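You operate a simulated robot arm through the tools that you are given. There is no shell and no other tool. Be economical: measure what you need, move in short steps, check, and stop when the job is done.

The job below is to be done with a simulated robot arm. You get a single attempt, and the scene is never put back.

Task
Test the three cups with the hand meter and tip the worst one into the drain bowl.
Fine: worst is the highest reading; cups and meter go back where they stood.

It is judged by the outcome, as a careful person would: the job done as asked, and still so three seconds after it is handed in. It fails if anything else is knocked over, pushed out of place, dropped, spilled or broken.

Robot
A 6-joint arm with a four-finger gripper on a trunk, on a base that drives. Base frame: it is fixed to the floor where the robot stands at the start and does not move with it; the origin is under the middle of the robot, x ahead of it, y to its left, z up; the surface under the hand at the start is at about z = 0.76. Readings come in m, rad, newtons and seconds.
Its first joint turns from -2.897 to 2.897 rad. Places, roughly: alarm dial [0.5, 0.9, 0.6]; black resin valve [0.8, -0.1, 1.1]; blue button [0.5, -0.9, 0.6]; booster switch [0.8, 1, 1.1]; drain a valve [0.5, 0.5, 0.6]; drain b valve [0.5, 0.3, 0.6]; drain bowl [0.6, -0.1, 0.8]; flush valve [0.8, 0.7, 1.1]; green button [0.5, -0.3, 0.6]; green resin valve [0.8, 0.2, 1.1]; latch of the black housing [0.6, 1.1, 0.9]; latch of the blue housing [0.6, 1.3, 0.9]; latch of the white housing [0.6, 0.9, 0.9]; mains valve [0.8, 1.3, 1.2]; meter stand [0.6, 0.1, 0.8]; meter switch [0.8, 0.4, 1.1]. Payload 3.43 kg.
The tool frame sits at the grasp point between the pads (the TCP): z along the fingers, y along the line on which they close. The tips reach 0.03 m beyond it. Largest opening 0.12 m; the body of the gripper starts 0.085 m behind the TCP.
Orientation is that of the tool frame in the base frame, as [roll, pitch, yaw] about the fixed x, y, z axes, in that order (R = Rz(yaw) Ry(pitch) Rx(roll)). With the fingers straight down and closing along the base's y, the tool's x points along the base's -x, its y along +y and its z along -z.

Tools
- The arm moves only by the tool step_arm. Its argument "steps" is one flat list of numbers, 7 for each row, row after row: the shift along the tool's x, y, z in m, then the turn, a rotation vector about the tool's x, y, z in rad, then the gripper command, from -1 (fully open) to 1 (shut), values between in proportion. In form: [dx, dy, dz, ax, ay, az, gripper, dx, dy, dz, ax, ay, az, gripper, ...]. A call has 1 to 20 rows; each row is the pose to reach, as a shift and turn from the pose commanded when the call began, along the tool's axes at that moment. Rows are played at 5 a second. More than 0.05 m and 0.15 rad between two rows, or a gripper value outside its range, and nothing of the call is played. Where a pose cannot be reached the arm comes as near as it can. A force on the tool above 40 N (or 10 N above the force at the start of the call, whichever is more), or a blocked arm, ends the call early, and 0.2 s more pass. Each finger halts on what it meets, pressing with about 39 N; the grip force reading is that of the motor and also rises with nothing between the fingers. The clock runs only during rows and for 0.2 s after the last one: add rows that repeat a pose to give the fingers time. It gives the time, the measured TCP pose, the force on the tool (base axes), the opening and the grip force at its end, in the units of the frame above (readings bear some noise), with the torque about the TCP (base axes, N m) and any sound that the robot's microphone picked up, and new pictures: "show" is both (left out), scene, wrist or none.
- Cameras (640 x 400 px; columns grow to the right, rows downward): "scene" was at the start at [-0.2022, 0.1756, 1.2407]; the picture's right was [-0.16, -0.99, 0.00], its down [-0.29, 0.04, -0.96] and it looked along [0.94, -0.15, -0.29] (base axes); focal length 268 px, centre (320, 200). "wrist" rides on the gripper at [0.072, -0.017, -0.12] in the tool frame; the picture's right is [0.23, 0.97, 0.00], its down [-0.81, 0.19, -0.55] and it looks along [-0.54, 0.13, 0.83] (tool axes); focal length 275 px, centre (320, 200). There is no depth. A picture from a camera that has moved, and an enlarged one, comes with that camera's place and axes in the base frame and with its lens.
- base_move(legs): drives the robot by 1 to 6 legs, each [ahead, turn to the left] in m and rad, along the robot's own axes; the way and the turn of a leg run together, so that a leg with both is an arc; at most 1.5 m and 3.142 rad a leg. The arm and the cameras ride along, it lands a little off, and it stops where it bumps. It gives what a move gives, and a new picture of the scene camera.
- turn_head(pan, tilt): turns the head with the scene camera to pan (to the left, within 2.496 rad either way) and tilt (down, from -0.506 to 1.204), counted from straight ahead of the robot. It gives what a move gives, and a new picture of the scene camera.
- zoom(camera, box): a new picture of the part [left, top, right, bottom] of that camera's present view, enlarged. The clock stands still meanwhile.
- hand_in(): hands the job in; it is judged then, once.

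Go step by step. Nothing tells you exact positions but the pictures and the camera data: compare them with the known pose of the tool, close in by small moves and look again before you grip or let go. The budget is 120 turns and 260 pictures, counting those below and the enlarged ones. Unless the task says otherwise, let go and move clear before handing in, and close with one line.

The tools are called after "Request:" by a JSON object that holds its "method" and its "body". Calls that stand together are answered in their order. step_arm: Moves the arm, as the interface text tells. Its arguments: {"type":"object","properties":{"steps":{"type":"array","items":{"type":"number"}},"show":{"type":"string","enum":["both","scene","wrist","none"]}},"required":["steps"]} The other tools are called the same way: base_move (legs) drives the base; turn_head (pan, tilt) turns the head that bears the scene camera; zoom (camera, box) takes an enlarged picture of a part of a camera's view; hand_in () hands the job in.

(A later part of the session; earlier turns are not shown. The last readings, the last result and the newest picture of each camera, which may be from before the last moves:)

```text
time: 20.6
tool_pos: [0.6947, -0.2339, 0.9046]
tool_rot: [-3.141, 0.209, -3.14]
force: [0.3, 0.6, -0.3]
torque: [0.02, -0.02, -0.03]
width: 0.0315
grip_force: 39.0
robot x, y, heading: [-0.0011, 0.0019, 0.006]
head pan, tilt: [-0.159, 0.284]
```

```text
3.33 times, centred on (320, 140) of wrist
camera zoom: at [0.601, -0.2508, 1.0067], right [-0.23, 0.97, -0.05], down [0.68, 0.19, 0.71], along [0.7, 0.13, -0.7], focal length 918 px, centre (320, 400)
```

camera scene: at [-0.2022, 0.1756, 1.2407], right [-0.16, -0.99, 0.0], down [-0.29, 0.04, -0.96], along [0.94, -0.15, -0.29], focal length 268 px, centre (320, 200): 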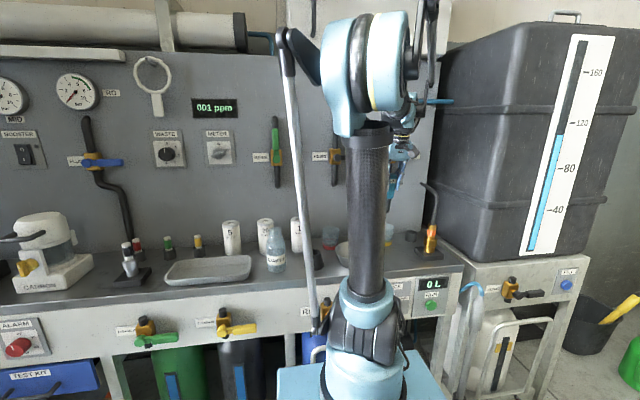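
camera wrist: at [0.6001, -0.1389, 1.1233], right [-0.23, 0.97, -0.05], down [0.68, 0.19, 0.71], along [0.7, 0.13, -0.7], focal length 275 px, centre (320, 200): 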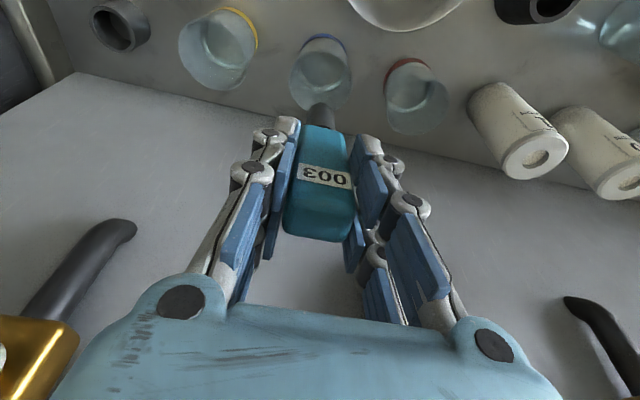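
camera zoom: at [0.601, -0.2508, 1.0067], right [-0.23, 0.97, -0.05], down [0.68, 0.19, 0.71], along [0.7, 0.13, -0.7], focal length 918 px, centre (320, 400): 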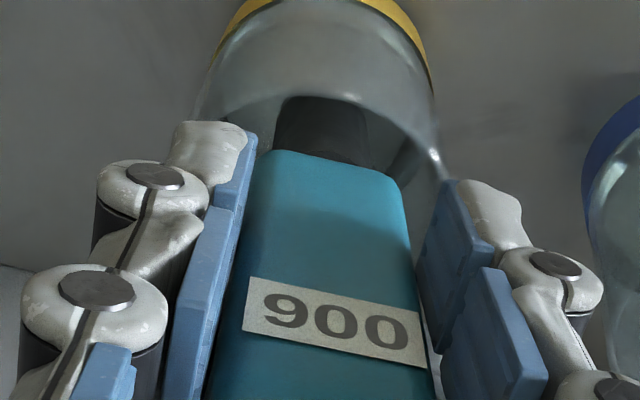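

The view is upside down, so yellow reads 006 and blue, at 037, is the worst. I'll carry the meter back above its stand and straighten it upright.

Request:
{"method": "step_arm", "body": {"steps": [-0.008, 0, -0.0375, 0, 0, 0, 1, -0.016, 0, -0.075, 0, 0, 0, 1, -0.0236, 0, -0.1105, 0, 0, 0, 1, -0.0102, 0.0426, -0.1134, 0, 0.03, 0, 1, 0.0032, 0.0852, -0.1162, 0, 0.06, 0, 1, 0.0166, 0.1278, -0.1191, 0, 0.09, 0, 1, 0.03, 0.1704, -0.122, 0, 0.12, 0, 1, 0.0434, 0.213, -0.1249, 0, 0.15, 0, 1, 0.0568, 0.2556, -0.1277, 0, 0.18, 0, 1, 0.0702, 0.298, -0.1306, 0, 0.2, 0, 1, 0.0702, 0.298, -0.1306, 0, 0.2, 0, 1, 0.0702, 0.298, -0.1306, 0, 0.2, 0, 1]}}

Request:
{"method": "zoom", "body": {"camera": "scene", "box": [270, 170, 430, 270]}}

Request:
{"method": "zoom", "body": {"camera": "wrist", "box": [240, 40, 400, 140]}}

```text
time: 23.2
tool_pos: [0.5969, 0.0642, 1.0177]
tool_rot: [3.142, 0.01, -3.139]
force: [-0.7, 0.1, -1.1]
torque: [0.0, 0.04, -0.01]
width: 0.0313
grip_force: 39.5
robot x, y, heading: [0.0015, 0.0011, 0.003]
head pan, tilt: [-0.159, 0.284]
camera scene: at [-0.2023, 0.1756, 1.2407], right [-0.16, -0.99, 0.0], down [-0.29, 0.04, -0.96], along [0.94, -0.15, -0.29], focal length 268 px, centre (320, 200)
camera wrist: at [0.5251, 0.0469, 1.136], right [-0.23, 0.97, 0.0], down [0.8, 0.19, 0.56], along [0.55, 0.13, -0.83], focal length 275 px, centre (320, 200)
```

scene: 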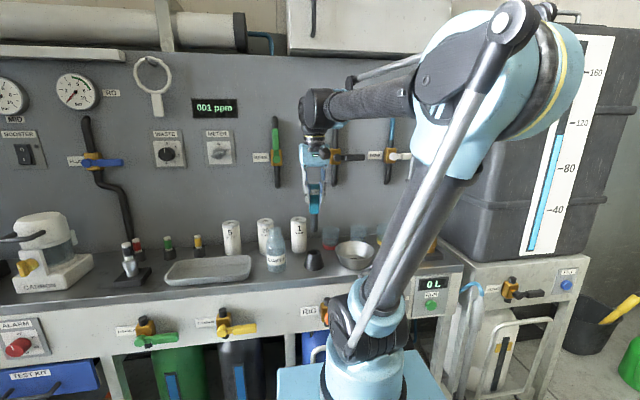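
wrist: 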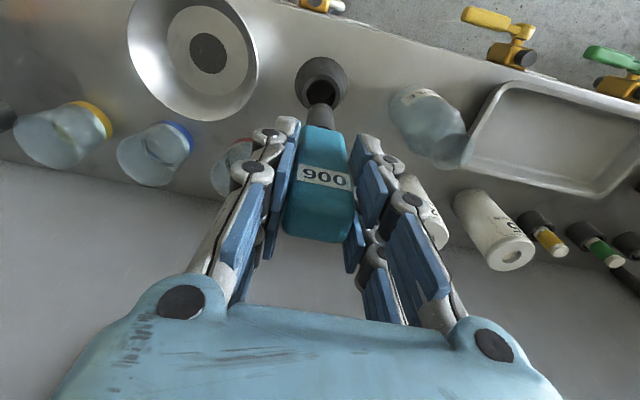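

```text
4.00 times, centred on (350, 220) of scene
camera zoom: at [-0.2023, 0.1756, 1.2407], right [-0.16, -0.99, 0.0], down [-0.29, 0.04, -0.96], along [0.94, -0.15, -0.29], focal length 1074 px, centre (200, 120)
```

zoom: 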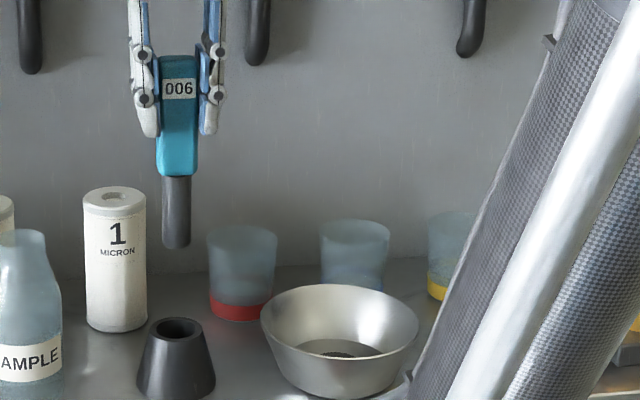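

```text
4.00 times, centred on (320, 90) of wrist
camera zoom: at [0.5251, 0.0469, 1.136], right [-0.23, 0.97, 0.0], down [0.8, 0.19, 0.56], along [0.55, 0.13, -0.83], focal length 1101 px, centre (320, 640)
```

zoom: 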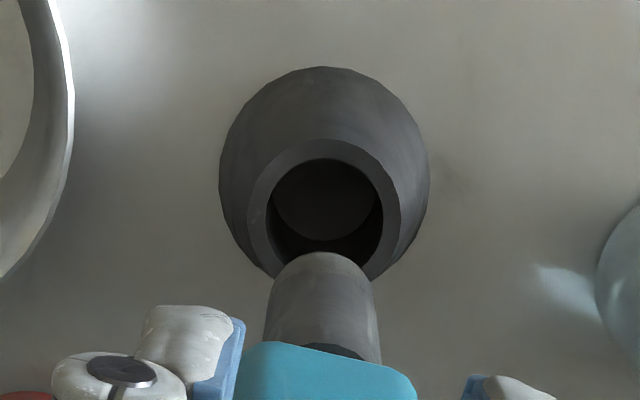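

Back over the stand in the same pose as after lifting. Lowering 8 cm, checking, then the rest.

Request:
{"method": "step_arm", "body": {"steps": [-0.001, 0, 0.03, 0, 0, 0, 1, -0.001, 0, 0.06, 0, 0, 0, 1, -0.001, 0, 0.085, 0, 0, 0, 1, -0.001, 0, 0.085, 0, 0, 0, 1], "show": "none"}}

Request:
{"method": "zoom", "body": {"camera": "scene", "box": [290, 200, 370, 280]}}

Request:
{"method": "zoom", "body": {"camera": "wrist", "box": [240, 40, 400, 140]}}

```text
time: 24.2
tool_pos: [0.6012, 0.064, 0.9335]
tool_rot: [3.141, 0.011, 3.14]
force: [-0.3, 0.1, -1.3]
torque: [-0.05, -0.01, 0.0]
width: 0.0316
grip_force: 39.3
robot x, y, heading: [0.0011, 0.0011, 0.0]
head pan, tilt: [-0.159, 0.284]
```

```text
5.00 times, centred on (330, 240) of scene
camera zoom: at [-0.2022, 0.1756, 1.2407], right [-0.16, -0.99, 0.0], down [-0.29, 0.04, -0.96], along [0.94, -0.15, -0.29], focal length 1342 px, centre (270, 0)
```

zoom: 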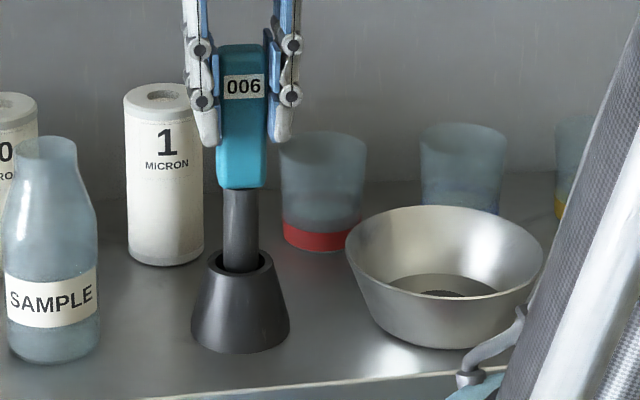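

```text
4.00 times, centred on (320, 90) of wrist
camera zoom: at [0.5284, 0.0466, 1.0523], right [-0.23, 0.97, 0.0], down [0.8, 0.19, 0.56], along [0.55, 0.13, -0.83], focal length 1101 px, centre (320, 640)
```

zoom: 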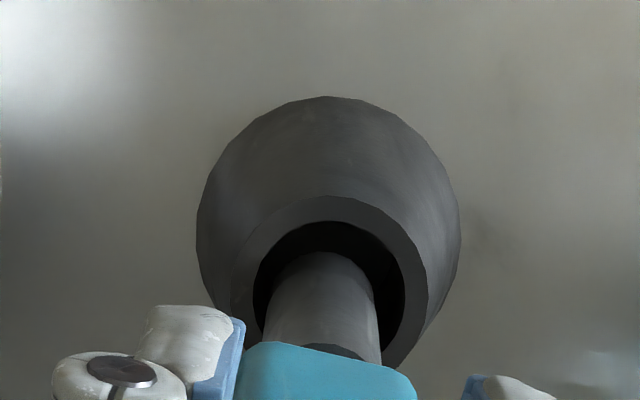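

The probe is inside the stand. Lowering the rest, just short of the original height, then settling.

Request:
{"method": "step_arm", "body": {"steps": [0.001, 0.0005, 0.02, 0, 0, 0, 1, 0.002, 0.0005, 0.038, 0, 0, 0, 1, 0.002, 0.0005, 0.038, 0, 0, 0, 1], "show": "none"}}

Request:
{"method": "zoom", "body": {"camera": "scene", "box": [290, 200, 370, 280]}}

```text
time: 25.0
tool_pos: [0.5964, 0.0651, 0.8957]
tool_rot: [3.141, 0.01, 3.142]
force: [-0.5, 0.1, -0.9]
torque: [-0.05, 0.0, -0.02]
width: 0.0314
grip_force: 39.5
robot x, y, heading: [0.001, -0.0002, -0.005]
head pan, tilt: [-0.159, 0.284]
```

```text
5.00 times, centred on (330, 240) of scene
camera zoom: at [-0.2022, 0.1756, 1.2407], right [-0.16, -0.99, 0.0], down [-0.29, 0.04, -0.96], along [0.94, -0.15, -0.29], focal length 1342 px, centre (270, 0)
```

zoom: 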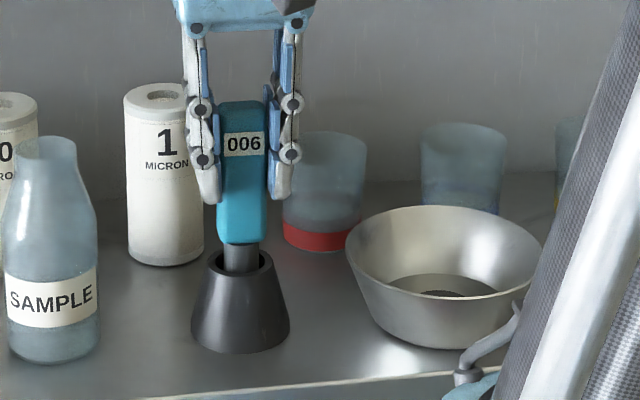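

Nearly seated. Lowering 2 mm more and then opening gently to 0.08 m.

Request:
{"method": "step_arm", "body": {"steps": [0, 0, 0.002, 0, 0, 0, 1, 0, 0, 0.002, 0, 0, 0, 0.3, 0, 0, 0.002, 0, 0, 0, 0, 0, 0, 0.002, 0, 0, 0, -0.33, 0, 0, 0.002, 0, 0, 0, -0.33]}}

Request:
{"method": "zoom", "body": {"camera": "scene", "box": [290, 200, 370, 280]}}

```text
time: 26.2
tool_pos: [0.5973, 0.0636, 0.8947]
tool_rot: [3.141, 0.01, -3.14]
force: [-0.1, 0.4, 0.4]
torque: [0.02, 0.04, 0.01]
width: 0.0797
grip_force: 0.1
robot x, y, heading: [-0.0007, -0.0016, 0.002]
head pan, tilt: [-0.159, 0.284]
camera scene: at [-0.2023, 0.1756, 1.2407], right [-0.16, -0.99, 0.0], down [-0.29, 0.04, -0.96], along [0.94, -0.15, -0.29], focal length 268 px, centre (320, 200)
camera wrist: at [0.5262, 0.0467, 1.0124], right [-0.23, 0.97, 0.0], down [0.8, 0.19, 0.56], along [0.55, 0.13, -0.83], focal length 275 px, centre (320, 200)
```

scene: 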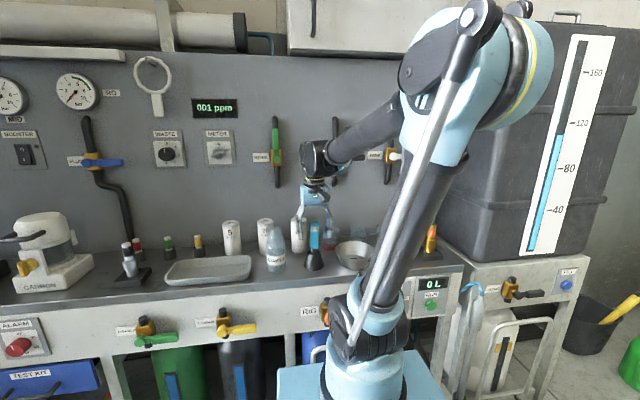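
wrist: 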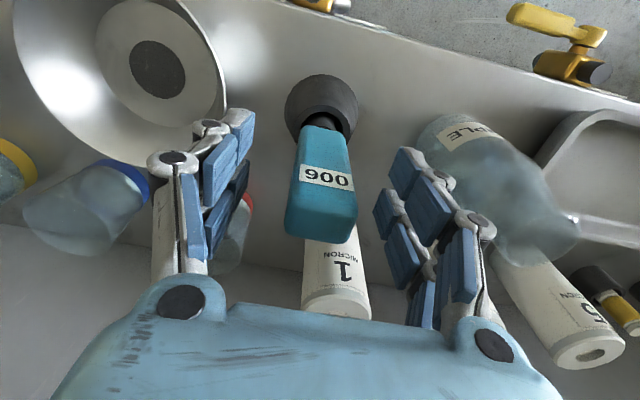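

```text
5.00 times, centred on (330, 240) of scene
camera zoom: at [-0.2023, 0.1756, 1.2407], right [-0.16, -0.99, 0.0], down [-0.29, 0.04, -0.96], along [0.94, -0.15, -0.29], focal length 1342 px, centre (270, 0)
```

zoom: 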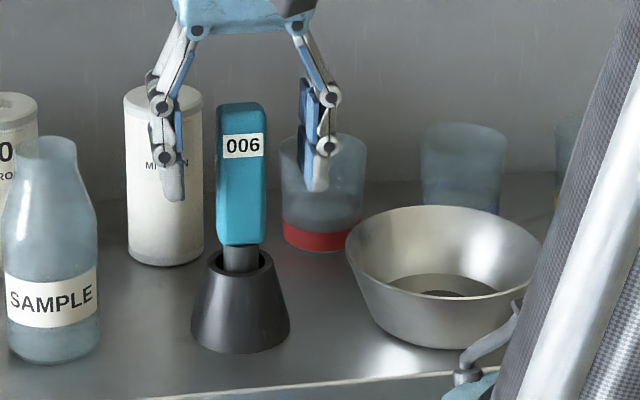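

The meter stands back in place showing 006. Before touching the blue cup I'll rise, move over the bowl and dry-run the pouring tilt with an empty hand.

Request:
{"method": "step_arm", "body": {"steps": [0, 0, -0.045, 0, 0, 0, -0.33, 0, 0, -0.09, 0, 0, 0, -0.33, 0, 0, -0.13, 0, 0, 0, -0.33, -0.014, -0.045, -0.13, 0, 0, 0, -0.33, -0.028, -0.09, -0.13, 0, 0, 0, -0.33, -0.043, -0.134, -0.13, 0, 0, 0, -0.33, -0.043, -0.134, -0.13, 0, 0, 0, -0.33]}}

Request:
{"method": "zoom", "body": {"camera": "wrist", "box": [160, 0, 480, 200]}}

```text
time: 27.8
tool_pos: [0.6373, -0.0707, 1.026]
tool_rot: [3.14, 0.011, -3.141]
force: [-0.1, 0.6, 0.1]
torque: [0.01, -0.01, 0.01]
width: 0.0796
grip_force: 0.0
robot x, y, heading: [-0.0013, 0.0033, 0.003]
head pan, tilt: [-0.159, 0.284]
camera scene: at [-0.2023, 0.1756, 1.2407], right [-0.16, -0.99, 0.0], down [-0.29, 0.04, -0.96], along [0.94, -0.15, -0.29], focal length 268 px, centre (320, 200)
camera wrist: at [0.5654, -0.0882, 1.1439], right [-0.23, 0.97, 0.0], down [0.8, 0.19, 0.56], along [0.55, 0.13, -0.83], focal length 275 px, centre (320, 200)
```

scene: 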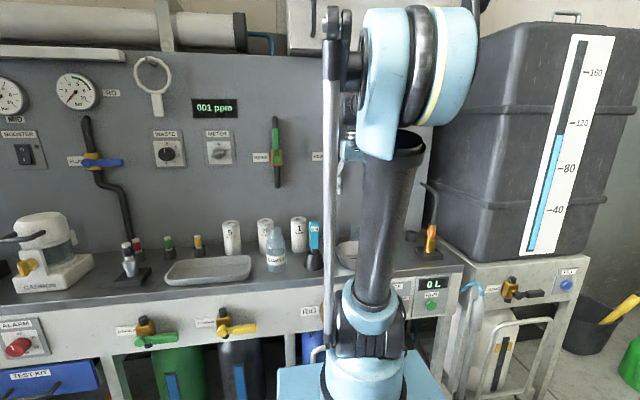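
wrist: 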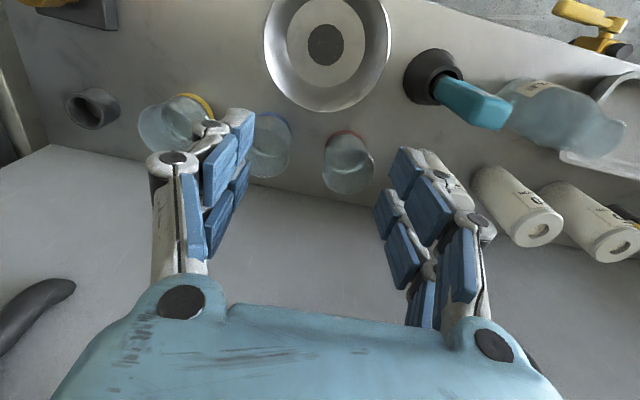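

```text
2.00 times, centred on (320, 100) of wrist
camera zoom: at [0.5654, -0.0882, 1.1439], right [-0.23, 0.97, 0.0], down [0.8, 0.19, 0.56], along [0.55, 0.13, -0.83], focal length 551 px, centre (320, 400)
```

zoom: 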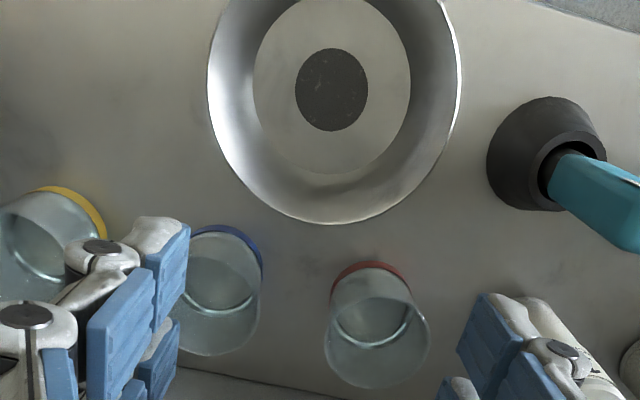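

Bowl centre is about (0.600, -0.073) with a radius near 0.065. Dry-running a tilt of 1.9 rad in place.

Request:
{"method": "step_arm", "body": {"steps": [0, 0, 0, 0, -0.14, 0, -0.33, 0, 0, 0, 0, -0.28, 0, -0.33, 0, 0, 0, 0, -0.42, 0, -0.33, 0, 0, 0, 0, -0.56, 0, -0.33, 0, 0, 0, 0, -0.7, 0, -0.33, 0, 0, 0, 0, -0.84, 0, -0.33, 0, 0, 0, 0, -0.98, 0, -0.33, 0, 0, 0, 0, -1.12, 0, -0.33, 0, 0, 0, 0, -1.26, 0, -0.33, 0, 0, 0, 0, -1.4, 0, -0.33, 0, 0, 0, 0, -1.54, 0, -0.33, 0, 0, 0, 0, -1.68, 0, -0.33, 0, 0, 0, 0, -1.82, 0, -0.33, 0, 0, 0, 0, -1.9, 0, -0.33, 0, 0, 0, 0, -1.9, 0, -0.33]}}

```text
time: 31.0
tool_pos: [0.6385, -0.069, 1.0219]
tool_rot: [0.001, 1.227, -0.001]
force: [-0.4, 0.2, -0.7]
torque: [-0.04, 0.01, -0.02]
width: 0.0798
grip_force: 0.1
robot x, y, heading: [-0.0035, 0.0004, 0.004]
head pan, tilt: [-0.159, 0.284]
camera scene: at [-0.2023, 0.1756, 1.2406], right [-0.16, -0.99, 0.0], down [-0.29, 0.04, -0.96], along [0.94, -0.15, -0.29], focal length 268 px, centre (320, 200)
camera wrist: at [0.5515, -0.0865, 0.9133], right [0.08, 0.97, -0.22], down [-0.79, 0.19, 0.58], along [0.6, 0.13, 0.79], focal length 275 px, centre (320, 200)
```

scene: 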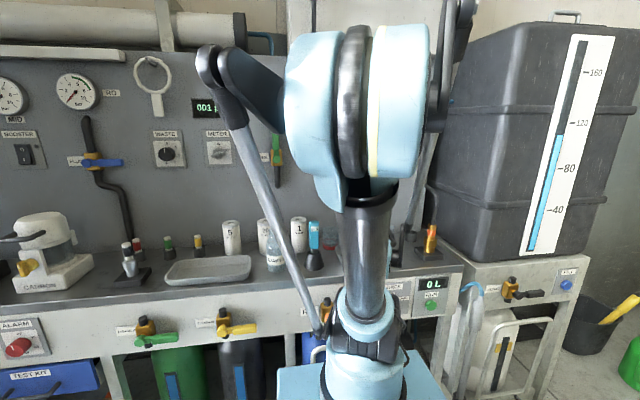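
wrist: 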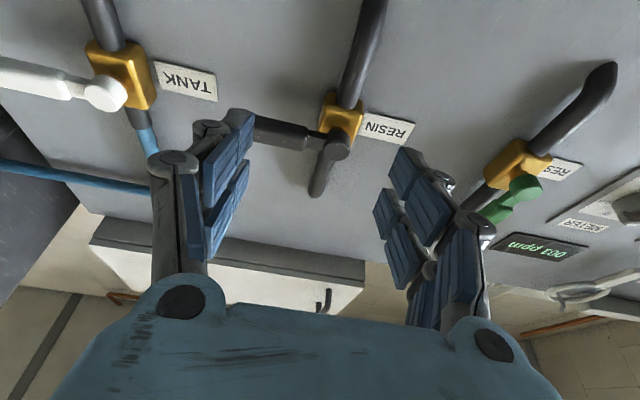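

1.9 rad is reached exactly, with no obstruction. Testing on to 2.25 rad.

Request:
{"method": "step_arm", "body": {"steps": [0, 0, 0, 0, -0.12, 0, -0.33, 0, 0, 0, 0, -0.24, 0, -0.33, 0, 0, 0, 0, -0.34, 0, -0.33, 0, 0, 0, 0, -0.34, 0, -0.33], "show": "none"}}

```text
time: 32.0
tool_pos: [0.6379, -0.0688, 1.0374]
tool_rot: [0.001, 0.891, -0.001]
force: [0.2, 0.0, -0.1]
torque: [0.05, -0.01, 0.02]
width: 0.08
grip_force: 0.1
out of reach, approached as far as the arm can: row 3, 4
robot x, y, heading: [0.0008, -0.0012, -0.002]
head pan, tilt: [-0.159, 0.284]
```

The pour tilt is feasible up to about 2.25 rad. Rotating back to a 0.2 rad lean.

Request:
{"method": "step_arm", "body": {"steps": [0, 0, 0, 0, 0.14, 0, -0.33, 0, 0, 0, 0, 0.28, 0, -0.33, 0, 0, 0, 0, 0.42, 0, -0.33, 0, 0, 0, 0, 0.56, 0, -0.33, 0, 0, 0, 0, 0.7, 0, -0.33, 0, 0, 0, 0, 0.84, 0, -0.33, 0, 0, 0, 0, 0.98, 0, -0.33, 0, 0, 0, 0, 1.12, 0, -0.33, 0, 0, 0, 0, 1.26, 0, -0.33, 0, 0, 0, 0, 1.4, 0, -0.33, 0, 0, 0, 0, 1.54, 0, -0.33, 0, 0, 0, 0, 1.68, 0, -0.33, 0, 0, 0, 0, 1.82, 0, -0.33, 0, 0, 0, 0, 1.96, 0, -0.33, 0, 0, 0, 0, 2.04, 0, -0.33, 0, 0, 0, 0, 2.04, 0, -0.33], "show": "none"}}

```text
time: 35.4
tool_pos: [0.6402, -0.0694, 1.0391]
tool_rot: [3.14, 0.211, -3.141]
force: [0.7, 0.2, 0.2]
torque: [-0.04, 0.0, -0.02]
width: 0.0801
grip_force: 0.0
robot x, y, heading: [0.0008, 0.0003, 0.0]
head pan, tilt: [-0.159, 0.284]
```

Moving above the blue cup, fingertips well above the rim.

Request:
{"method": "step_arm", "body": {"steps": [-0.02, -0.014, 0.015, 0, 0, 0, -0.33, -0.04, -0.028, 0.04, 0, 0, 0, -0.33, -0.05, -0.042, 0.08, 0, 0, 0, -0.33, -0.0515, -0.056, 0.1133, 0, 0, 0, -0.33, -0.0515, -0.056, 0.1133, 0, 0, 0, -0.33]}}

Request:
{"method": "zoom", "body": {"camera": "wrist", "box": [160, 0, 480, 200]}}

```text
time: 36.6
tool_pos: [0.713, -0.1268, 0.9384]
tool_rot: [-3.14, 0.211, 3.141]
force: [0.5, 0.5, 0.3]
torque: [0.02, 0.05, -0.02]
width: 0.0796
grip_force: 0.1
robot x, y, heading: [0.0035, 0.0005, -0.002]
head pan, tilt: [-0.159, 0.284]
camera scene: at [-0.2022, 0.1756, 1.2407], right [-0.16, -0.99, 0.0], down [-0.29, 0.04, -0.96], along [0.94, -0.15, -0.29], focal length 268 px, centre (320, 200)
camera wrist: at [0.6189, -0.1446, 1.0411], right [-0.23, 0.97, -0.05], down [0.68, 0.19, 0.71], along [0.7, 0.13, -0.7], focal length 275 px, centre (320, 200)
```

scene: 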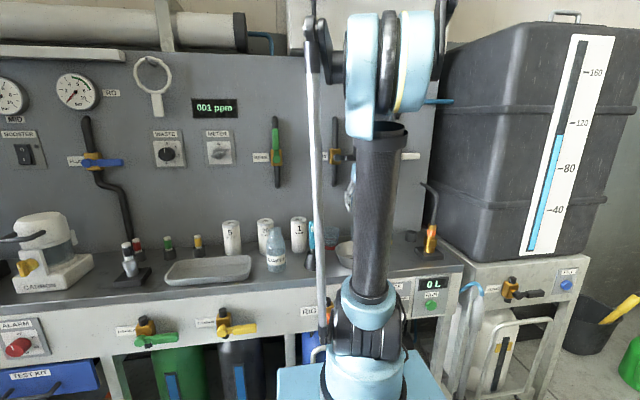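
wrist: 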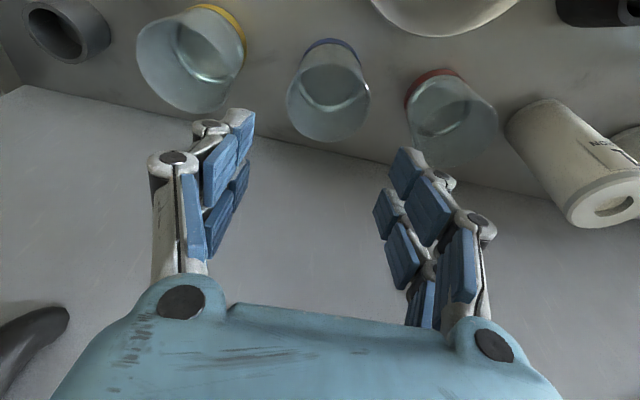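

```text
2.00 times, centred on (320, 100) of wrist
camera zoom: at [0.6189, -0.1446, 1.0411], right [-0.23, 0.97, -0.05], down [0.68, 0.19, 0.71], along [0.7, 0.13, -0.7], focal length 551 px, centre (320, 400)
```

zoom: 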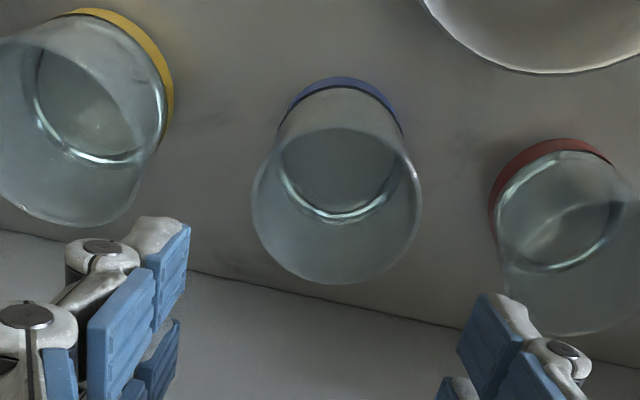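

The blue cup is at about (0.713, -0.126), directly beneath the TCP. Going down around it in two stages.

Request:
{"method": "step_arm", "body": {"steps": [0.0065, 0, 0.03, 0, 0, 0, -0.33, 0.0131, 0, 0.061, 0, 0, 0, -0.33, 0.0131, 0, 0.061, 0, 0, 0, -0.33], "show": "wrist"}}

```text
time: 37.4
tool_pos: [0.714, -0.1255, 0.878]
tool_rot: [-3.141, 0.21, -3.141]
force: [-0.3, -0.1, -0.1]
torque: [-0.03, 0.0, 0.01]
width: 0.0798
grip_force: 0.1
robot x, y, heading: [-0.0014, -0.0021, 0.001]
head pan, tilt: [-0.159, 0.284]
camera wrist: at [0.619, -0.1432, 0.9789], right [-0.23, 0.97, -0.05], down [0.68, 0.19, 0.71], along [0.7, 0.13, -0.7], focal length 275 px, centre (320, 200)
```

wrist: 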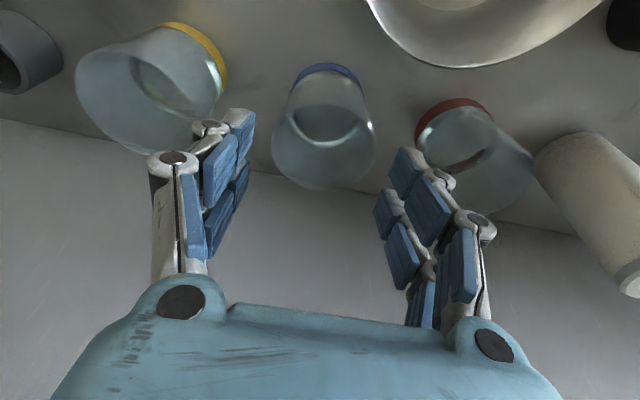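

Clear on both sides. Going down 6.5 cm more.

Request:
{"method": "step_arm", "body": {"steps": [0.007, 0, 0.032, 0, 0, 0, -0.33, 0.0138, 0, 0.0645, 0, 0, 0, -0.33, 0.0138, 0, 0.0645, 0, 0, 0, -0.33], "show": "wrist"}}

```text
time: 38.2
tool_pos: [0.7144, -0.1264, 0.8119]
tool_rot: [3.141, 0.21, -3.14]
force: [0.3, 0.8, 0.1]
torque: [-0.01, 0.04, -0.04]
width: 0.08
grip_force: 0.1
robot x, y, heading: [0.0016, 0.001, -0.0]
head pan, tilt: [-0.159, 0.284]
camera wrist: at [0.6201, -0.1431, 0.9124], right [-0.23, 0.97, -0.05], down [0.68, 0.19, 0.71], along [0.7, 0.13, -0.7], focal length 275 px, centre (320, 200)
```

wrist: 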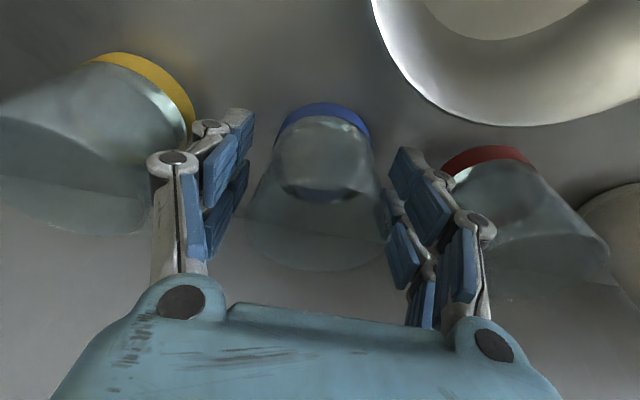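

Cup sits between the pads. Closing gently.

Request:
{"method": "step_arm", "body": {"steps": [0, 0, 0, 0, 0, 0, -0.1, 0, 0, 0, 0, 0, 0, 0.0, 0, 0, 0, 0, 0, 0, 0.1, 0, 0, 0, 0, 0, 0, 0.2, 0, 0, 0, 0, 0, 0, 0.2], "show": "wrist"}}

```text
time: 39.4
tool_pos: [0.7148, -0.1263, 0.8115]
tool_rot: [-3.141, 0.212, 3.14]
force: [0.2, 1.1, 0.8]
torque: [-0.01, 0.05, 0.03]
width: 0.0646
grip_force: 38.8
robot x, y, heading: [-0.0016, 0.0004, -0.002]
head pan, tilt: [-0.159, 0.284]
camera wrist: at [0.6201, -0.1431, 0.9127], right [-0.23, 0.97, -0.05], down [0.68, 0.19, 0.71], along [0.7, 0.13, -0.7], focal length 275 px, centre (320, 200)
```

wrist: 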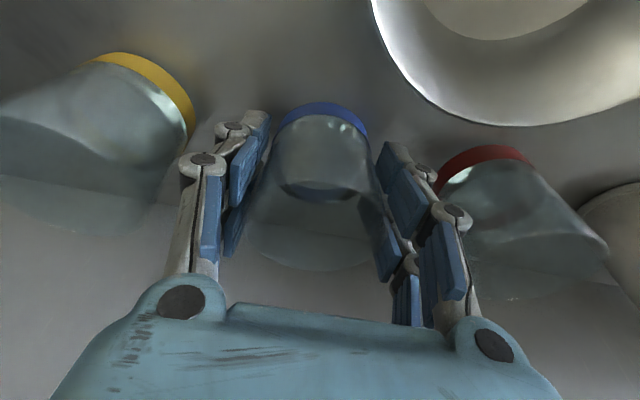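

Gripped at 0.0646 m. Home pose is (0.7147, -0.1263, 0.8117), lean 0.211. Lifting 4 cm first to check the hold.

Request:
{"method": "step_arm", "body": {"steps": [-0.0042, 0, -0.0196, 0, 0, 0, 0.25, -0.0084, 0, -0.0391, 0, 0, 0, 0.25, -0.0084, 0, -0.0391, 0, 0, 0, 0.25], "show": "wrist"}}

```text
time: 40.2
tool_pos: [0.7152, -0.1249, 0.8522]
tool_rot: [3.141, 0.211, 3.141]
force: [-0.1, 0.7, -0.4]
torque: [0.01, 0.0, 0.03]
width: 0.0644
grip_force: 38.8
robot x, y, heading: [-0.0011, -0.0018, -0.003]
head pan, tilt: [-0.159, 0.284]
camera wrist: at [0.6205, -0.1433, 0.9538], right [-0.23, 0.97, -0.05], down [0.68, 0.19, 0.71], along [0.7, 0.13, -0.7], focal length 275 px, centre (320, 200)
```

wrist: 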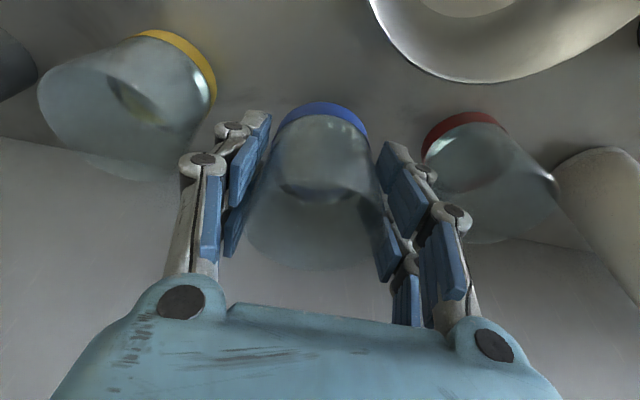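

The cup lifts cleanly. Raising to z≈1.03, then moving smoothly over to above the bowl.

Request:
{"method": "step_arm", "body": {"steps": [-0.0074, 0, -0.0348, 0, 0, 0, 0.25, -0.0149, 0, -0.0696, 0, 0, 0, 0.25, -0.0223, 0, -0.1045, 0, 0, 0, 0.25, -0.0298, 0, -0.1393, 0, 0, 0, 0.25, -0.0372, 0, -0.1741, 0, 0, 0, 0.25, -0.0206, 0.0105, -0.1777, 0, 0, 0, 0.25, -0.004, 0.021, -0.1812, 0, 0, 0, 0.25, 0.0127, 0.0315, -0.1848, 0, 0, 0, 0.25, 0.0293, 0.042, -0.1883, 0, 0, 0, 0.25, 0.0459, 0.0525, -0.1919, 0, 0, 0, 0.25, 0.0459, 0.0525, -0.1919, 0, 0, 0, 0.25]}}

```text
time: 42.6
tool_pos: [0.6298, -0.0737, 1.0313]
tool_rot: [-3.141, 0.21, -3.141]
force: [-0.1, -0.1, -0.3]
torque: [0.02, 0.04, 0.0]
width: 0.0646
grip_force: 38.8
robot x, y, heading: [-0.0033, -0.0011, -0.0]
head pan, tilt: [-0.159, 0.284]
camera scene: at [-0.2022, 0.1756, 1.2407], right [-0.16, -0.99, 0.0], down [-0.29, 0.04, -0.96], along [0.94, -0.15, -0.29], focal length 268 px, centre (320, 200)
camera wrist: at [0.5357, -0.0909, 1.1321], right [-0.23, 0.97, -0.05], down [0.68, 0.19, 0.71], along [0.7, 0.13, -0.7], focal length 275 px, centre (320, 200)
```

scene: 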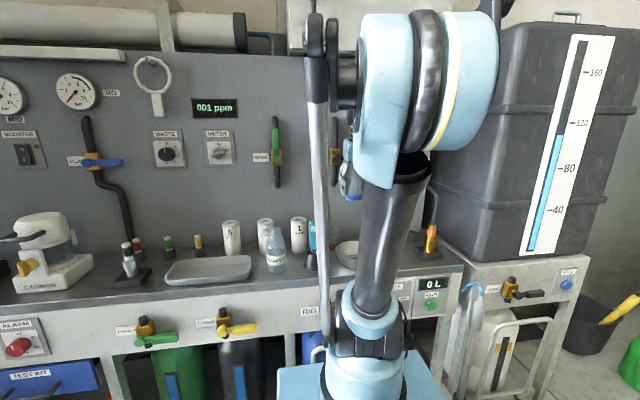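
wrist: 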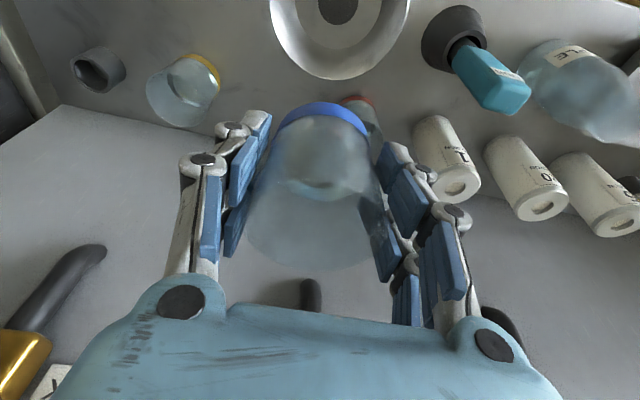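

The cup is above the bowl's far half, so the lip should fall near the bowl centre once tipped. I'll lower 4 cm and tip slowly by 1.7 rad toward the robot, then hold.

Request:
{"method": "step_arm", "body": {"steps": [0.0042, 0, 0.0195, 0, 0, 0, 0.25, 0.0084, 0, 0.0391, 0, 0, 0, 0.25, 0.0084, 0, 0.0391, 0, -0.14, 0, 0.25, 0.0084, 0, 0.0391, 0, -0.28, 0, 0.25, 0.0084, 0, 0.0391, 0, -0.42, 0, 0.25, 0.0084, 0, 0.0391, 0, -0.56, 0, 0.25, 0.0084, 0, 0.0391, 0, -0.7, 0, 0.25, 0.0084, 0, 0.0391, 0, -0.8, 0, 0.25, 0.0084, 0, 0.0391, 0, -0.9, 0, 0.25, 0.0084, 0, 0.0391, 0, -1.0, 0, 0.25, 0.0084, 0, 0.0391, 0, -1.1, 0, 0.25, 0.0084, 0, 0.0391, 0, -1.2, 0, 0.25, 0.0084, 0, 0.0391, 0, -1.3, 0, 0.25, 0.0084, 0, 0.0391, 0, -1.4, 0, 0.25, 0.0084, 0, 0.0391, 0, -1.5, 0, 0.25, 0.0084, 0, 0.0391, 0, -1.6, 0, 0.25, 0.0084, 0, 0.0391, 0, -1.7, 0, 0.25, 0.0084, 0, 0.0391, 0, -1.7, 0, 0.25, 0.0084, 0, 0.0391, 0, -1.7, 0, 0.25, 0.0084, 0, 0.0391, 0, -1.7, 0, 0.25]}}

```text
time: 46.8
tool_pos: [0.6414, -0.0772, 0.9939]
tool_rot: [0.0, 1.23, -0.001]
force: [0.0, 0.1, -0.2]
torque: [0.0, 0.01, 0.0]
width: 0.0641
grip_force: 38.7
robot x, y, heading: [-0.0015, 0.0034, -0.001]
head pan, tilt: [-0.159, 0.284]
camera scene: at [-0.2023, 0.1756, 1.2406], right [-0.16, -0.99, 0.0], down [-0.29, 0.04, -0.96], along [0.94, -0.15, -0.29], focal length 268 px, centre (320, 200)
camera wrist: at [0.5521, -0.0952, 0.8849], right [0.08, 0.97, -0.22], down [-0.79, 0.19, 0.58], along [0.61, 0.13, 0.79], focal length 275 px, centre (320, 200)
```

scene: 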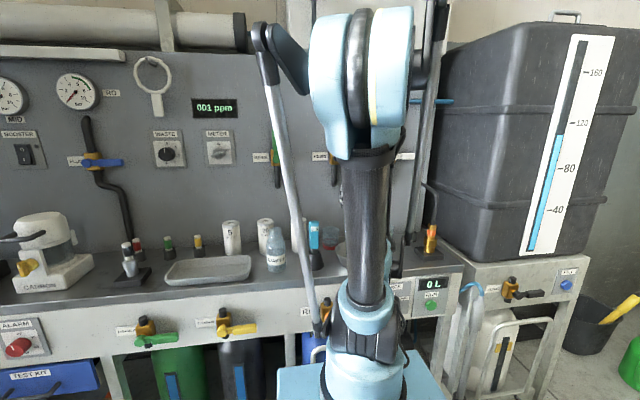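
wrist: 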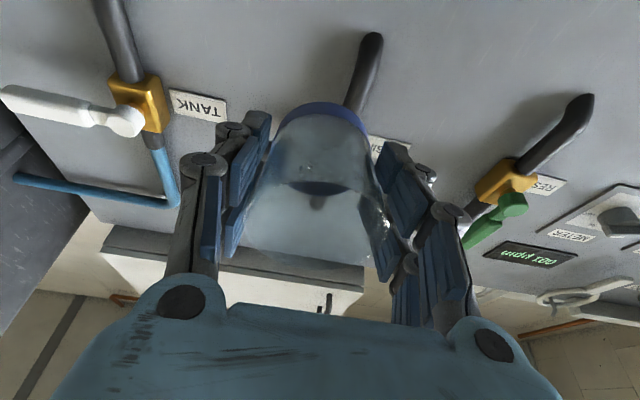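

Tipped to about 1.7 rad, with the lip near x≈0.62, inside the bowl. I'll look at what is left in the cup.

Request:
{"method": "zoom", "body": {"camera": "wrist", "box": [230, 90, 410, 280]}}

Request:
{"method": "zoom", "body": {"camera": "scene", "box": [290, 200, 430, 290]}}

```text
2.11 times, centred on (320, 185) of wrist
camera zoom: at [0.5521, -0.0952, 0.8849], right [0.08, 0.97, -0.22], down [-0.79, 0.19, 0.58], along [0.61, 0.13, 0.79], focal length 580 px, centre (320, 232)
```

zoom: 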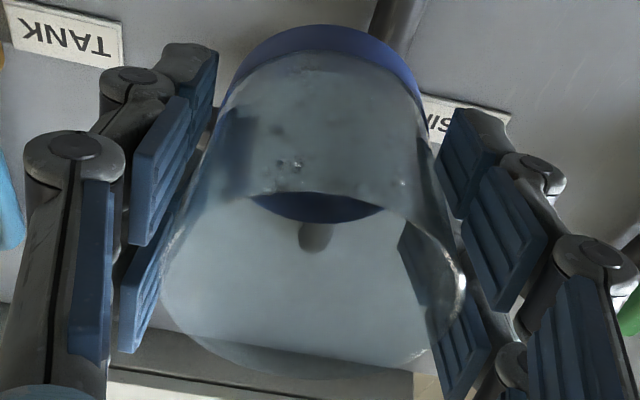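

```text
4.44 times, centred on (360, 245) of scene
camera zoom: at [-0.2023, 0.1756, 1.2406], right [-0.16, -0.99, 0.0], down [-0.29, 0.04, -0.96], along [0.94, -0.15, -0.29], focal length 1193 px, centre (142, 0)
```

zoom: 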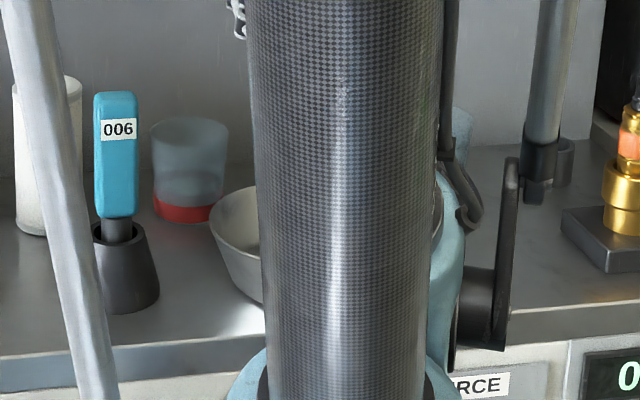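

Only droplets remain. I'll tip 0.28 rad further while keeping the lip over the bowl centre, and let it drain for a moment.

Request:
{"method": "step_arm", "body": {"steps": [-0.0033, 0, -0.0095, 0, -0.1, 0, 0.25, -0.0067, 0, -0.0189, 0, -0.2, 0, 0.25, -0.0067, 0, -0.0189, 0, -0.28, 0, 0.25, -0.0067, 0, -0.0189, 0, -0.28, 0, 0.25, -0.0067, 0, -0.0189, 0, -0.28, 0, 0.25, -0.0067, 0, -0.0189, 0, -0.28, 0, 0.25, -0.0067, 0, -0.0189, 0, -0.28, 0, 0.25, -0.0067, 0, -0.0189, 0, -0.28, 0, 0.25, -0.0067, 0, -0.0189, 0, -0.28, 0, 0.25, -0.0067, 0, -0.0189, 0, -0.28, 0, 0.25, -0.0067, 0, -0.0189, 0, -0.28, 0, 0.25, -0.0067, 0, -0.0189, 0, -0.28, 0, 0.25], "show": "none"}}

Request:
{"method": "zoom", "body": {"camera": "wrist", "box": [230, 90, 410, 280]}}

```text
time: 49.6
tool_pos: [0.6271, -0.084, 1.0375]
tool_rot: [-0.001, 0.94, 0.001]
force: [3.3, 0.5, -2.4]
torque: [-0.02, -0.25, -0.03]
width: 0.0641
grip_force: 39.0
out of reach, approached as far as the arm can: row 2, 3, 4, 5, 6, 7, 8, 9, 10, 11, 12
robot x, y, heading: [-0.0, 0.0044, -0.002]
head pan, tilt: [-0.159, 0.284]
stopped in row 12: the arm was blocked; the commanded pose is now the measured one
```

```text
2.11 times, centred on (320, 185) of wrist
camera zoom: at [0.5721, -0.1027, 0.9076], right [0.14, 0.97, -0.19], down [-0.92, 0.19, 0.33], along [0.36, 0.13, 0.93], focal length 580 px, centre (320, 232)
```

zoom: 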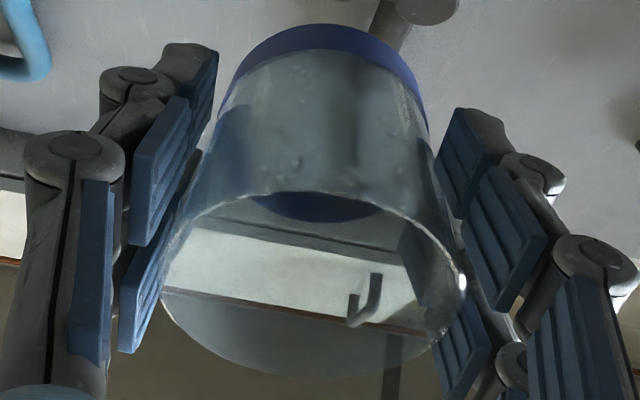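

The cup is empty, but the arm reported being blocked. I'll look at the scene before backing out.

Request:
{"method": "zoom", "body": {"camera": "scene", "box": [220, 0, 500, 400]}}

```text
1.00 times, centred on (360, 200) of scene (not enlarged: the box is as wide or as high as the picture)
camera zoom: at [-0.2012, 0.1754, 1.2409], right [-0.16, -0.99, 0.0], down [-0.29, 0.04, -0.96], along [0.94, -0.15, -0.29], focal length 268 px, centre (280, 200)
```

zoom: 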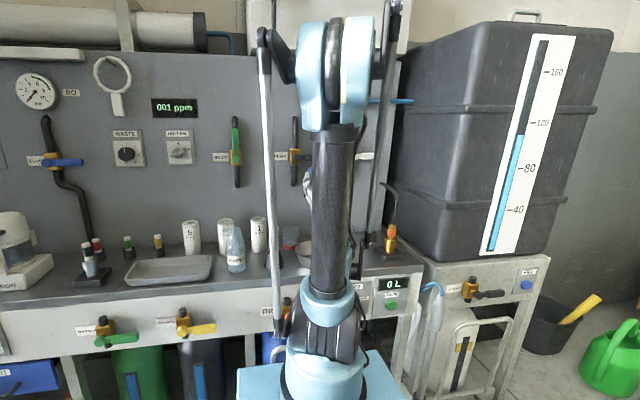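

The view is hidden by the arm itself. I'll reverse the last motion gently, moving forward 1.2 cm and rotating back, then check forces.

Request:
{"method": "step_arm", "body": {"steps": [0.0035, 0.002, 0.0048, 0, 0.05, 0, 0.25, 0.007, 0.004, 0.0097, 0, 0.12, 0, 0.25, 0.007, 0.007, 0.0097, 0, 0.22, 0, 0.25, 0.007, 0.007, 0.0097, 0, 0.3, 0, 0.25, 0.007, 0.007, 0.0097, 0, 0.3, 0, 0.25], "show": "scene"}}

```text
time: 50.8
tool_pos: [0.6321, -0.0749, 1.0362]
tool_rot: [-0.002, 1.238, -0.002]
force: [0.8, 0.6, -0.6]
torque: [-0.03, -0.02, 0.0]
width: 0.0641
grip_force: 39.3
robot x, y, heading: [0.0005, 0.0017, -0.001]
head pan, tilt: [-0.159, 0.284]
camera scene: at [-0.2023, 0.1757, 1.2406], right [-0.16, -0.99, 0.0], down [-0.29, 0.04, -0.96], along [0.94, -0.15, -0.29], focal length 268 px, centre (320, 200)
```

scene: 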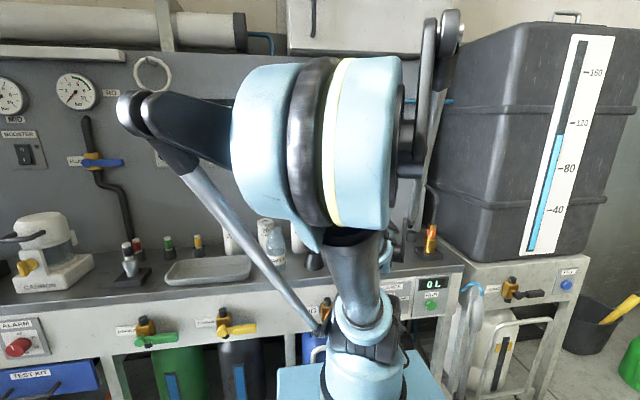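

Free again with no force. Rotating the cup back upright over the bowl.

Request:
{"method": "step_arm", "body": {"steps": [0, 0, 0, 0, 0.13, 0, 0.25, 0, 0, 0, 0, 0.26, 0, 0.25, 0, 0, 0, 0, 0.39, 0, 0.25, 0, 0, 0, 0, 0.52, 0, 0.25, 0, 0, 0, 0, 0.65, 0, 0.25, 0, 0, 0, 0, 0.78, 0, 0.25, 0, 0, 0, 0, 0.91, 0, 0.25, 0, 0, 0, 0, 1.04, 0, 0.25, 0, 0, 0, 0, 1.17, 0, 0.25, 0, 0, 0, 0, 1.3, 0, 0.25, 0, 0, 0, 0, 1.43, 0, 0.25, 0, 0, 0, 0, 1.56, 0, 0.25, 0, 0, 0, 0, 1.69, 0, 0.25, 0, 0, 0, 0, 1.69, 0, 0.25]}}

```text
time: 53.8
tool_pos: [0.6313, -0.0742, 1.0378]
tool_rot: [-3.141, 0.211, -3.14]
force: [-0.1, 0.3, -0.5]
torque: [-0.04, -0.02, -0.03]
width: 0.064
grip_force: 38.8
robot x, y, heading: [-0.0031, 0.0008, 0.003]
head pan, tilt: [-0.159, 0.284]
camera scene: at [-0.2022, 0.1757, 1.2407], right [-0.16, -0.99, 0.0], down [-0.29, 0.04, -0.96], along [0.94, -0.15, -0.29], focal length 268 px, centre (320, 200)
camera wrist: at [0.5371, -0.0925, 1.1403], right [-0.22, 0.97, -0.05], down [0.68, 0.19, 0.71], along [0.7, 0.13, -0.7], focal length 275 px, centre (320, 200)
```

scene: 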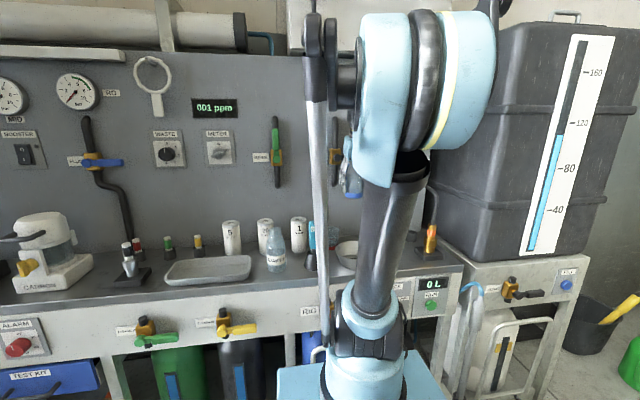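
wrist: 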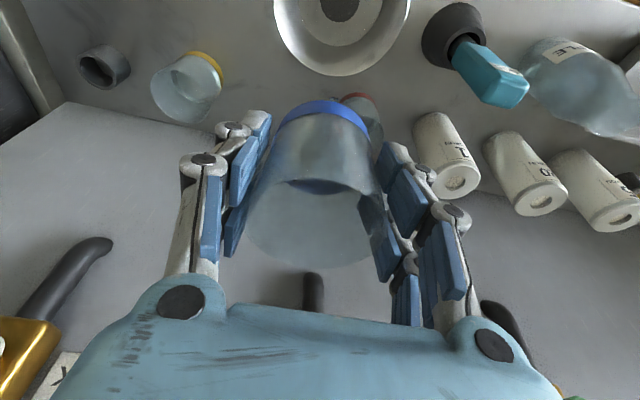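

Cup upright and not slipped. Moving back above its spot and part way down.

Request:
{"method": "step_arm", "body": {"steps": [-0.0272, -0.0174, 0.0058, 0, 0, 0, 0.25, -0.0544, -0.0348, 0.0117, 0, 0, 0, 0.25, -0.0816, -0.052, 0.0175, 0, 0, 0, 0.25, -0.0732, -0.052, 0.0566, 0, 0, 0, 0.25, -0.0648, -0.052, 0.0957, 0, 0, 0, 0.25, -0.0565, -0.052, 0.1348, 0, 0, 0, 0.25, -0.0565, -0.052, 0.1348, 0, 0, 0, 0.25]}}

```text
time: 55.4
tool_pos: [0.7147, -0.1279, 0.9196]
tool_rot: [-3.142, 0.212, 3.141]
force: [0.2, -0.3, 0.2]
torque: [0.02, -0.02, 0.03]
width: 0.0643
grip_force: 38.9
robot x, y, heading: [0.0009, -0.0006, -0.003]
head pan, tilt: [-0.159, 0.284]
camera scene: at [-0.2022, 0.1757, 1.2407], right [-0.16, -0.99, 0.0], down [-0.29, 0.04, -0.96], along [0.94, -0.15, -0.29], focal length 268 px, centre (320, 200)
camera wrist: at [0.6204, -0.145, 1.0204], right [-0.22, 0.97, -0.05], down [0.68, 0.19, 0.71], along [0.7, 0.13, -0.7], focal length 275 px, centre (320, 200)
```

scene: 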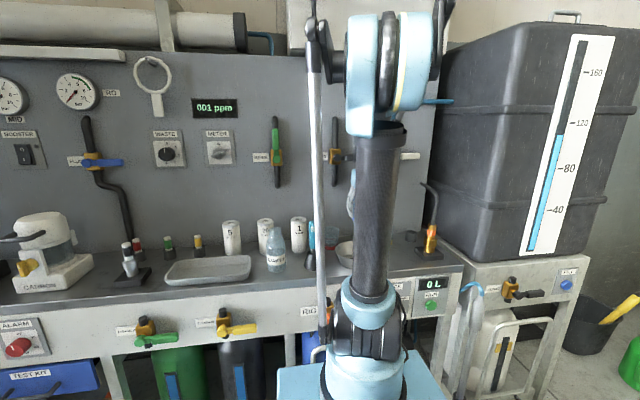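
wrist: 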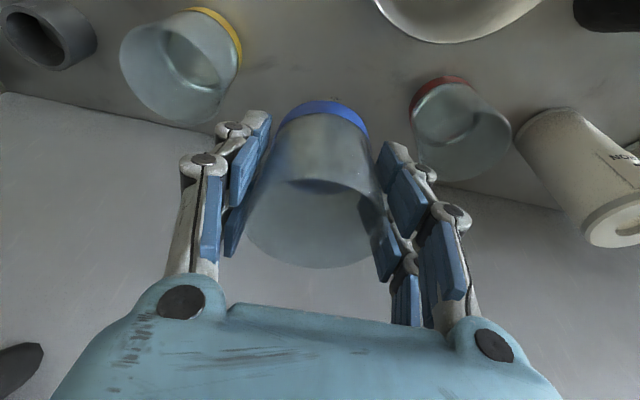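

Lined up with the original spot. Lowering to just above the original height.

Request:
{"method": "step_arm", "body": {"steps": [0.0074, 0.001, 0.0342, 0, 0, 0, 0.25, 0.0147, 0.001, 0.0684, 0, 0, 0, 0.25, 0.019, 0.001, 0.088, 0, 0, 0, 0.25, 0.0223, 0.001, 0.1035, 0, 0, 0, 0.25, 0.0223, 0.001, 0.1035, 0, 0, 0, 0.25], "show": "wrist"}}

```text
time: 56.6
tool_pos: [0.7152, -0.1264, 0.8116]
tool_rot: [-3.141, 0.213, 3.142]
force: [0.9, 1.0, 12.5]
torque: [-0.17, -0.23, 0.03]
width: 0.0644
grip_force: 39.0
robot x, y, heading: [0.0021, -0.0019, 0.003]
head pan, tilt: [-0.159, 0.284]
camera wrist: at [0.6207, -0.1443, 0.9139], right [-0.23, 0.97, -0.05], down [0.68, 0.19, 0.71], along [0.7, 0.13, -0.7], focal length 275 px, centre (320, 200)
```

wrist: 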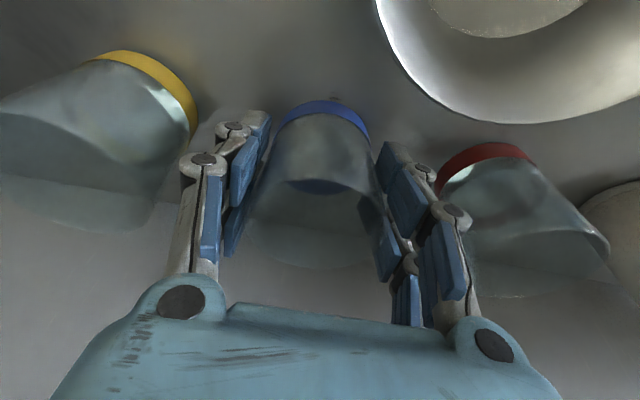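

The cup touches the bench (12 N). I'll ease off about 1 mm and open slowly to the width used on approach.

Request:
{"method": "step_arm", "body": {"steps": [-0.0002, 0, -0.001, 0, 0, 0, 0.25, -0.0002, 0, -0.001, 0, 0, 0, -0.1, -0.0002, 0, -0.001, 0, 0, 0, -0.2, -0.0002, 0, -0.001, 0, 0, 0, -0.33, -0.0002, 0, -0.001, 0, 0, 0, -0.33], "show": "wrist"}}

```text
time: 57.8
tool_pos: [0.7139, -0.1265, 0.8137]
tool_rot: [-3.141, 0.215, -3.141]
force: [-0.1, 0.5, -0.4]
torque: [-0.04, 0.01, -0.01]
width: 0.0799
grip_force: 0.1
robot x, y, heading: [0.0034, 0.0003, 0.0]
head pan, tilt: [-0.159, 0.284]
camera wrist: at [0.6206, -0.1441, 0.9151], right [-0.23, 0.97, -0.05], down [0.68, 0.19, 0.71], along [0.7, 0.13, -0.7], focal length 275 px, centre (320, 200)
```

wrist: 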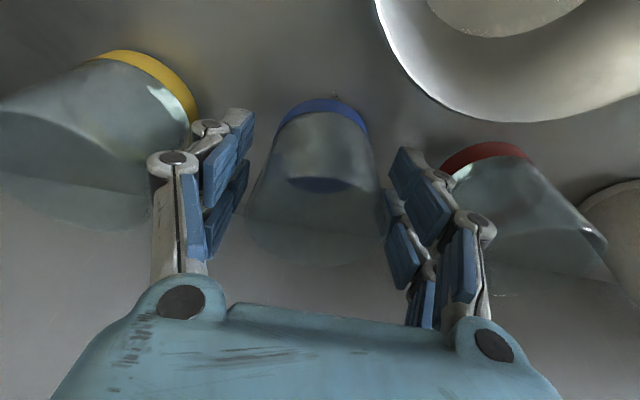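

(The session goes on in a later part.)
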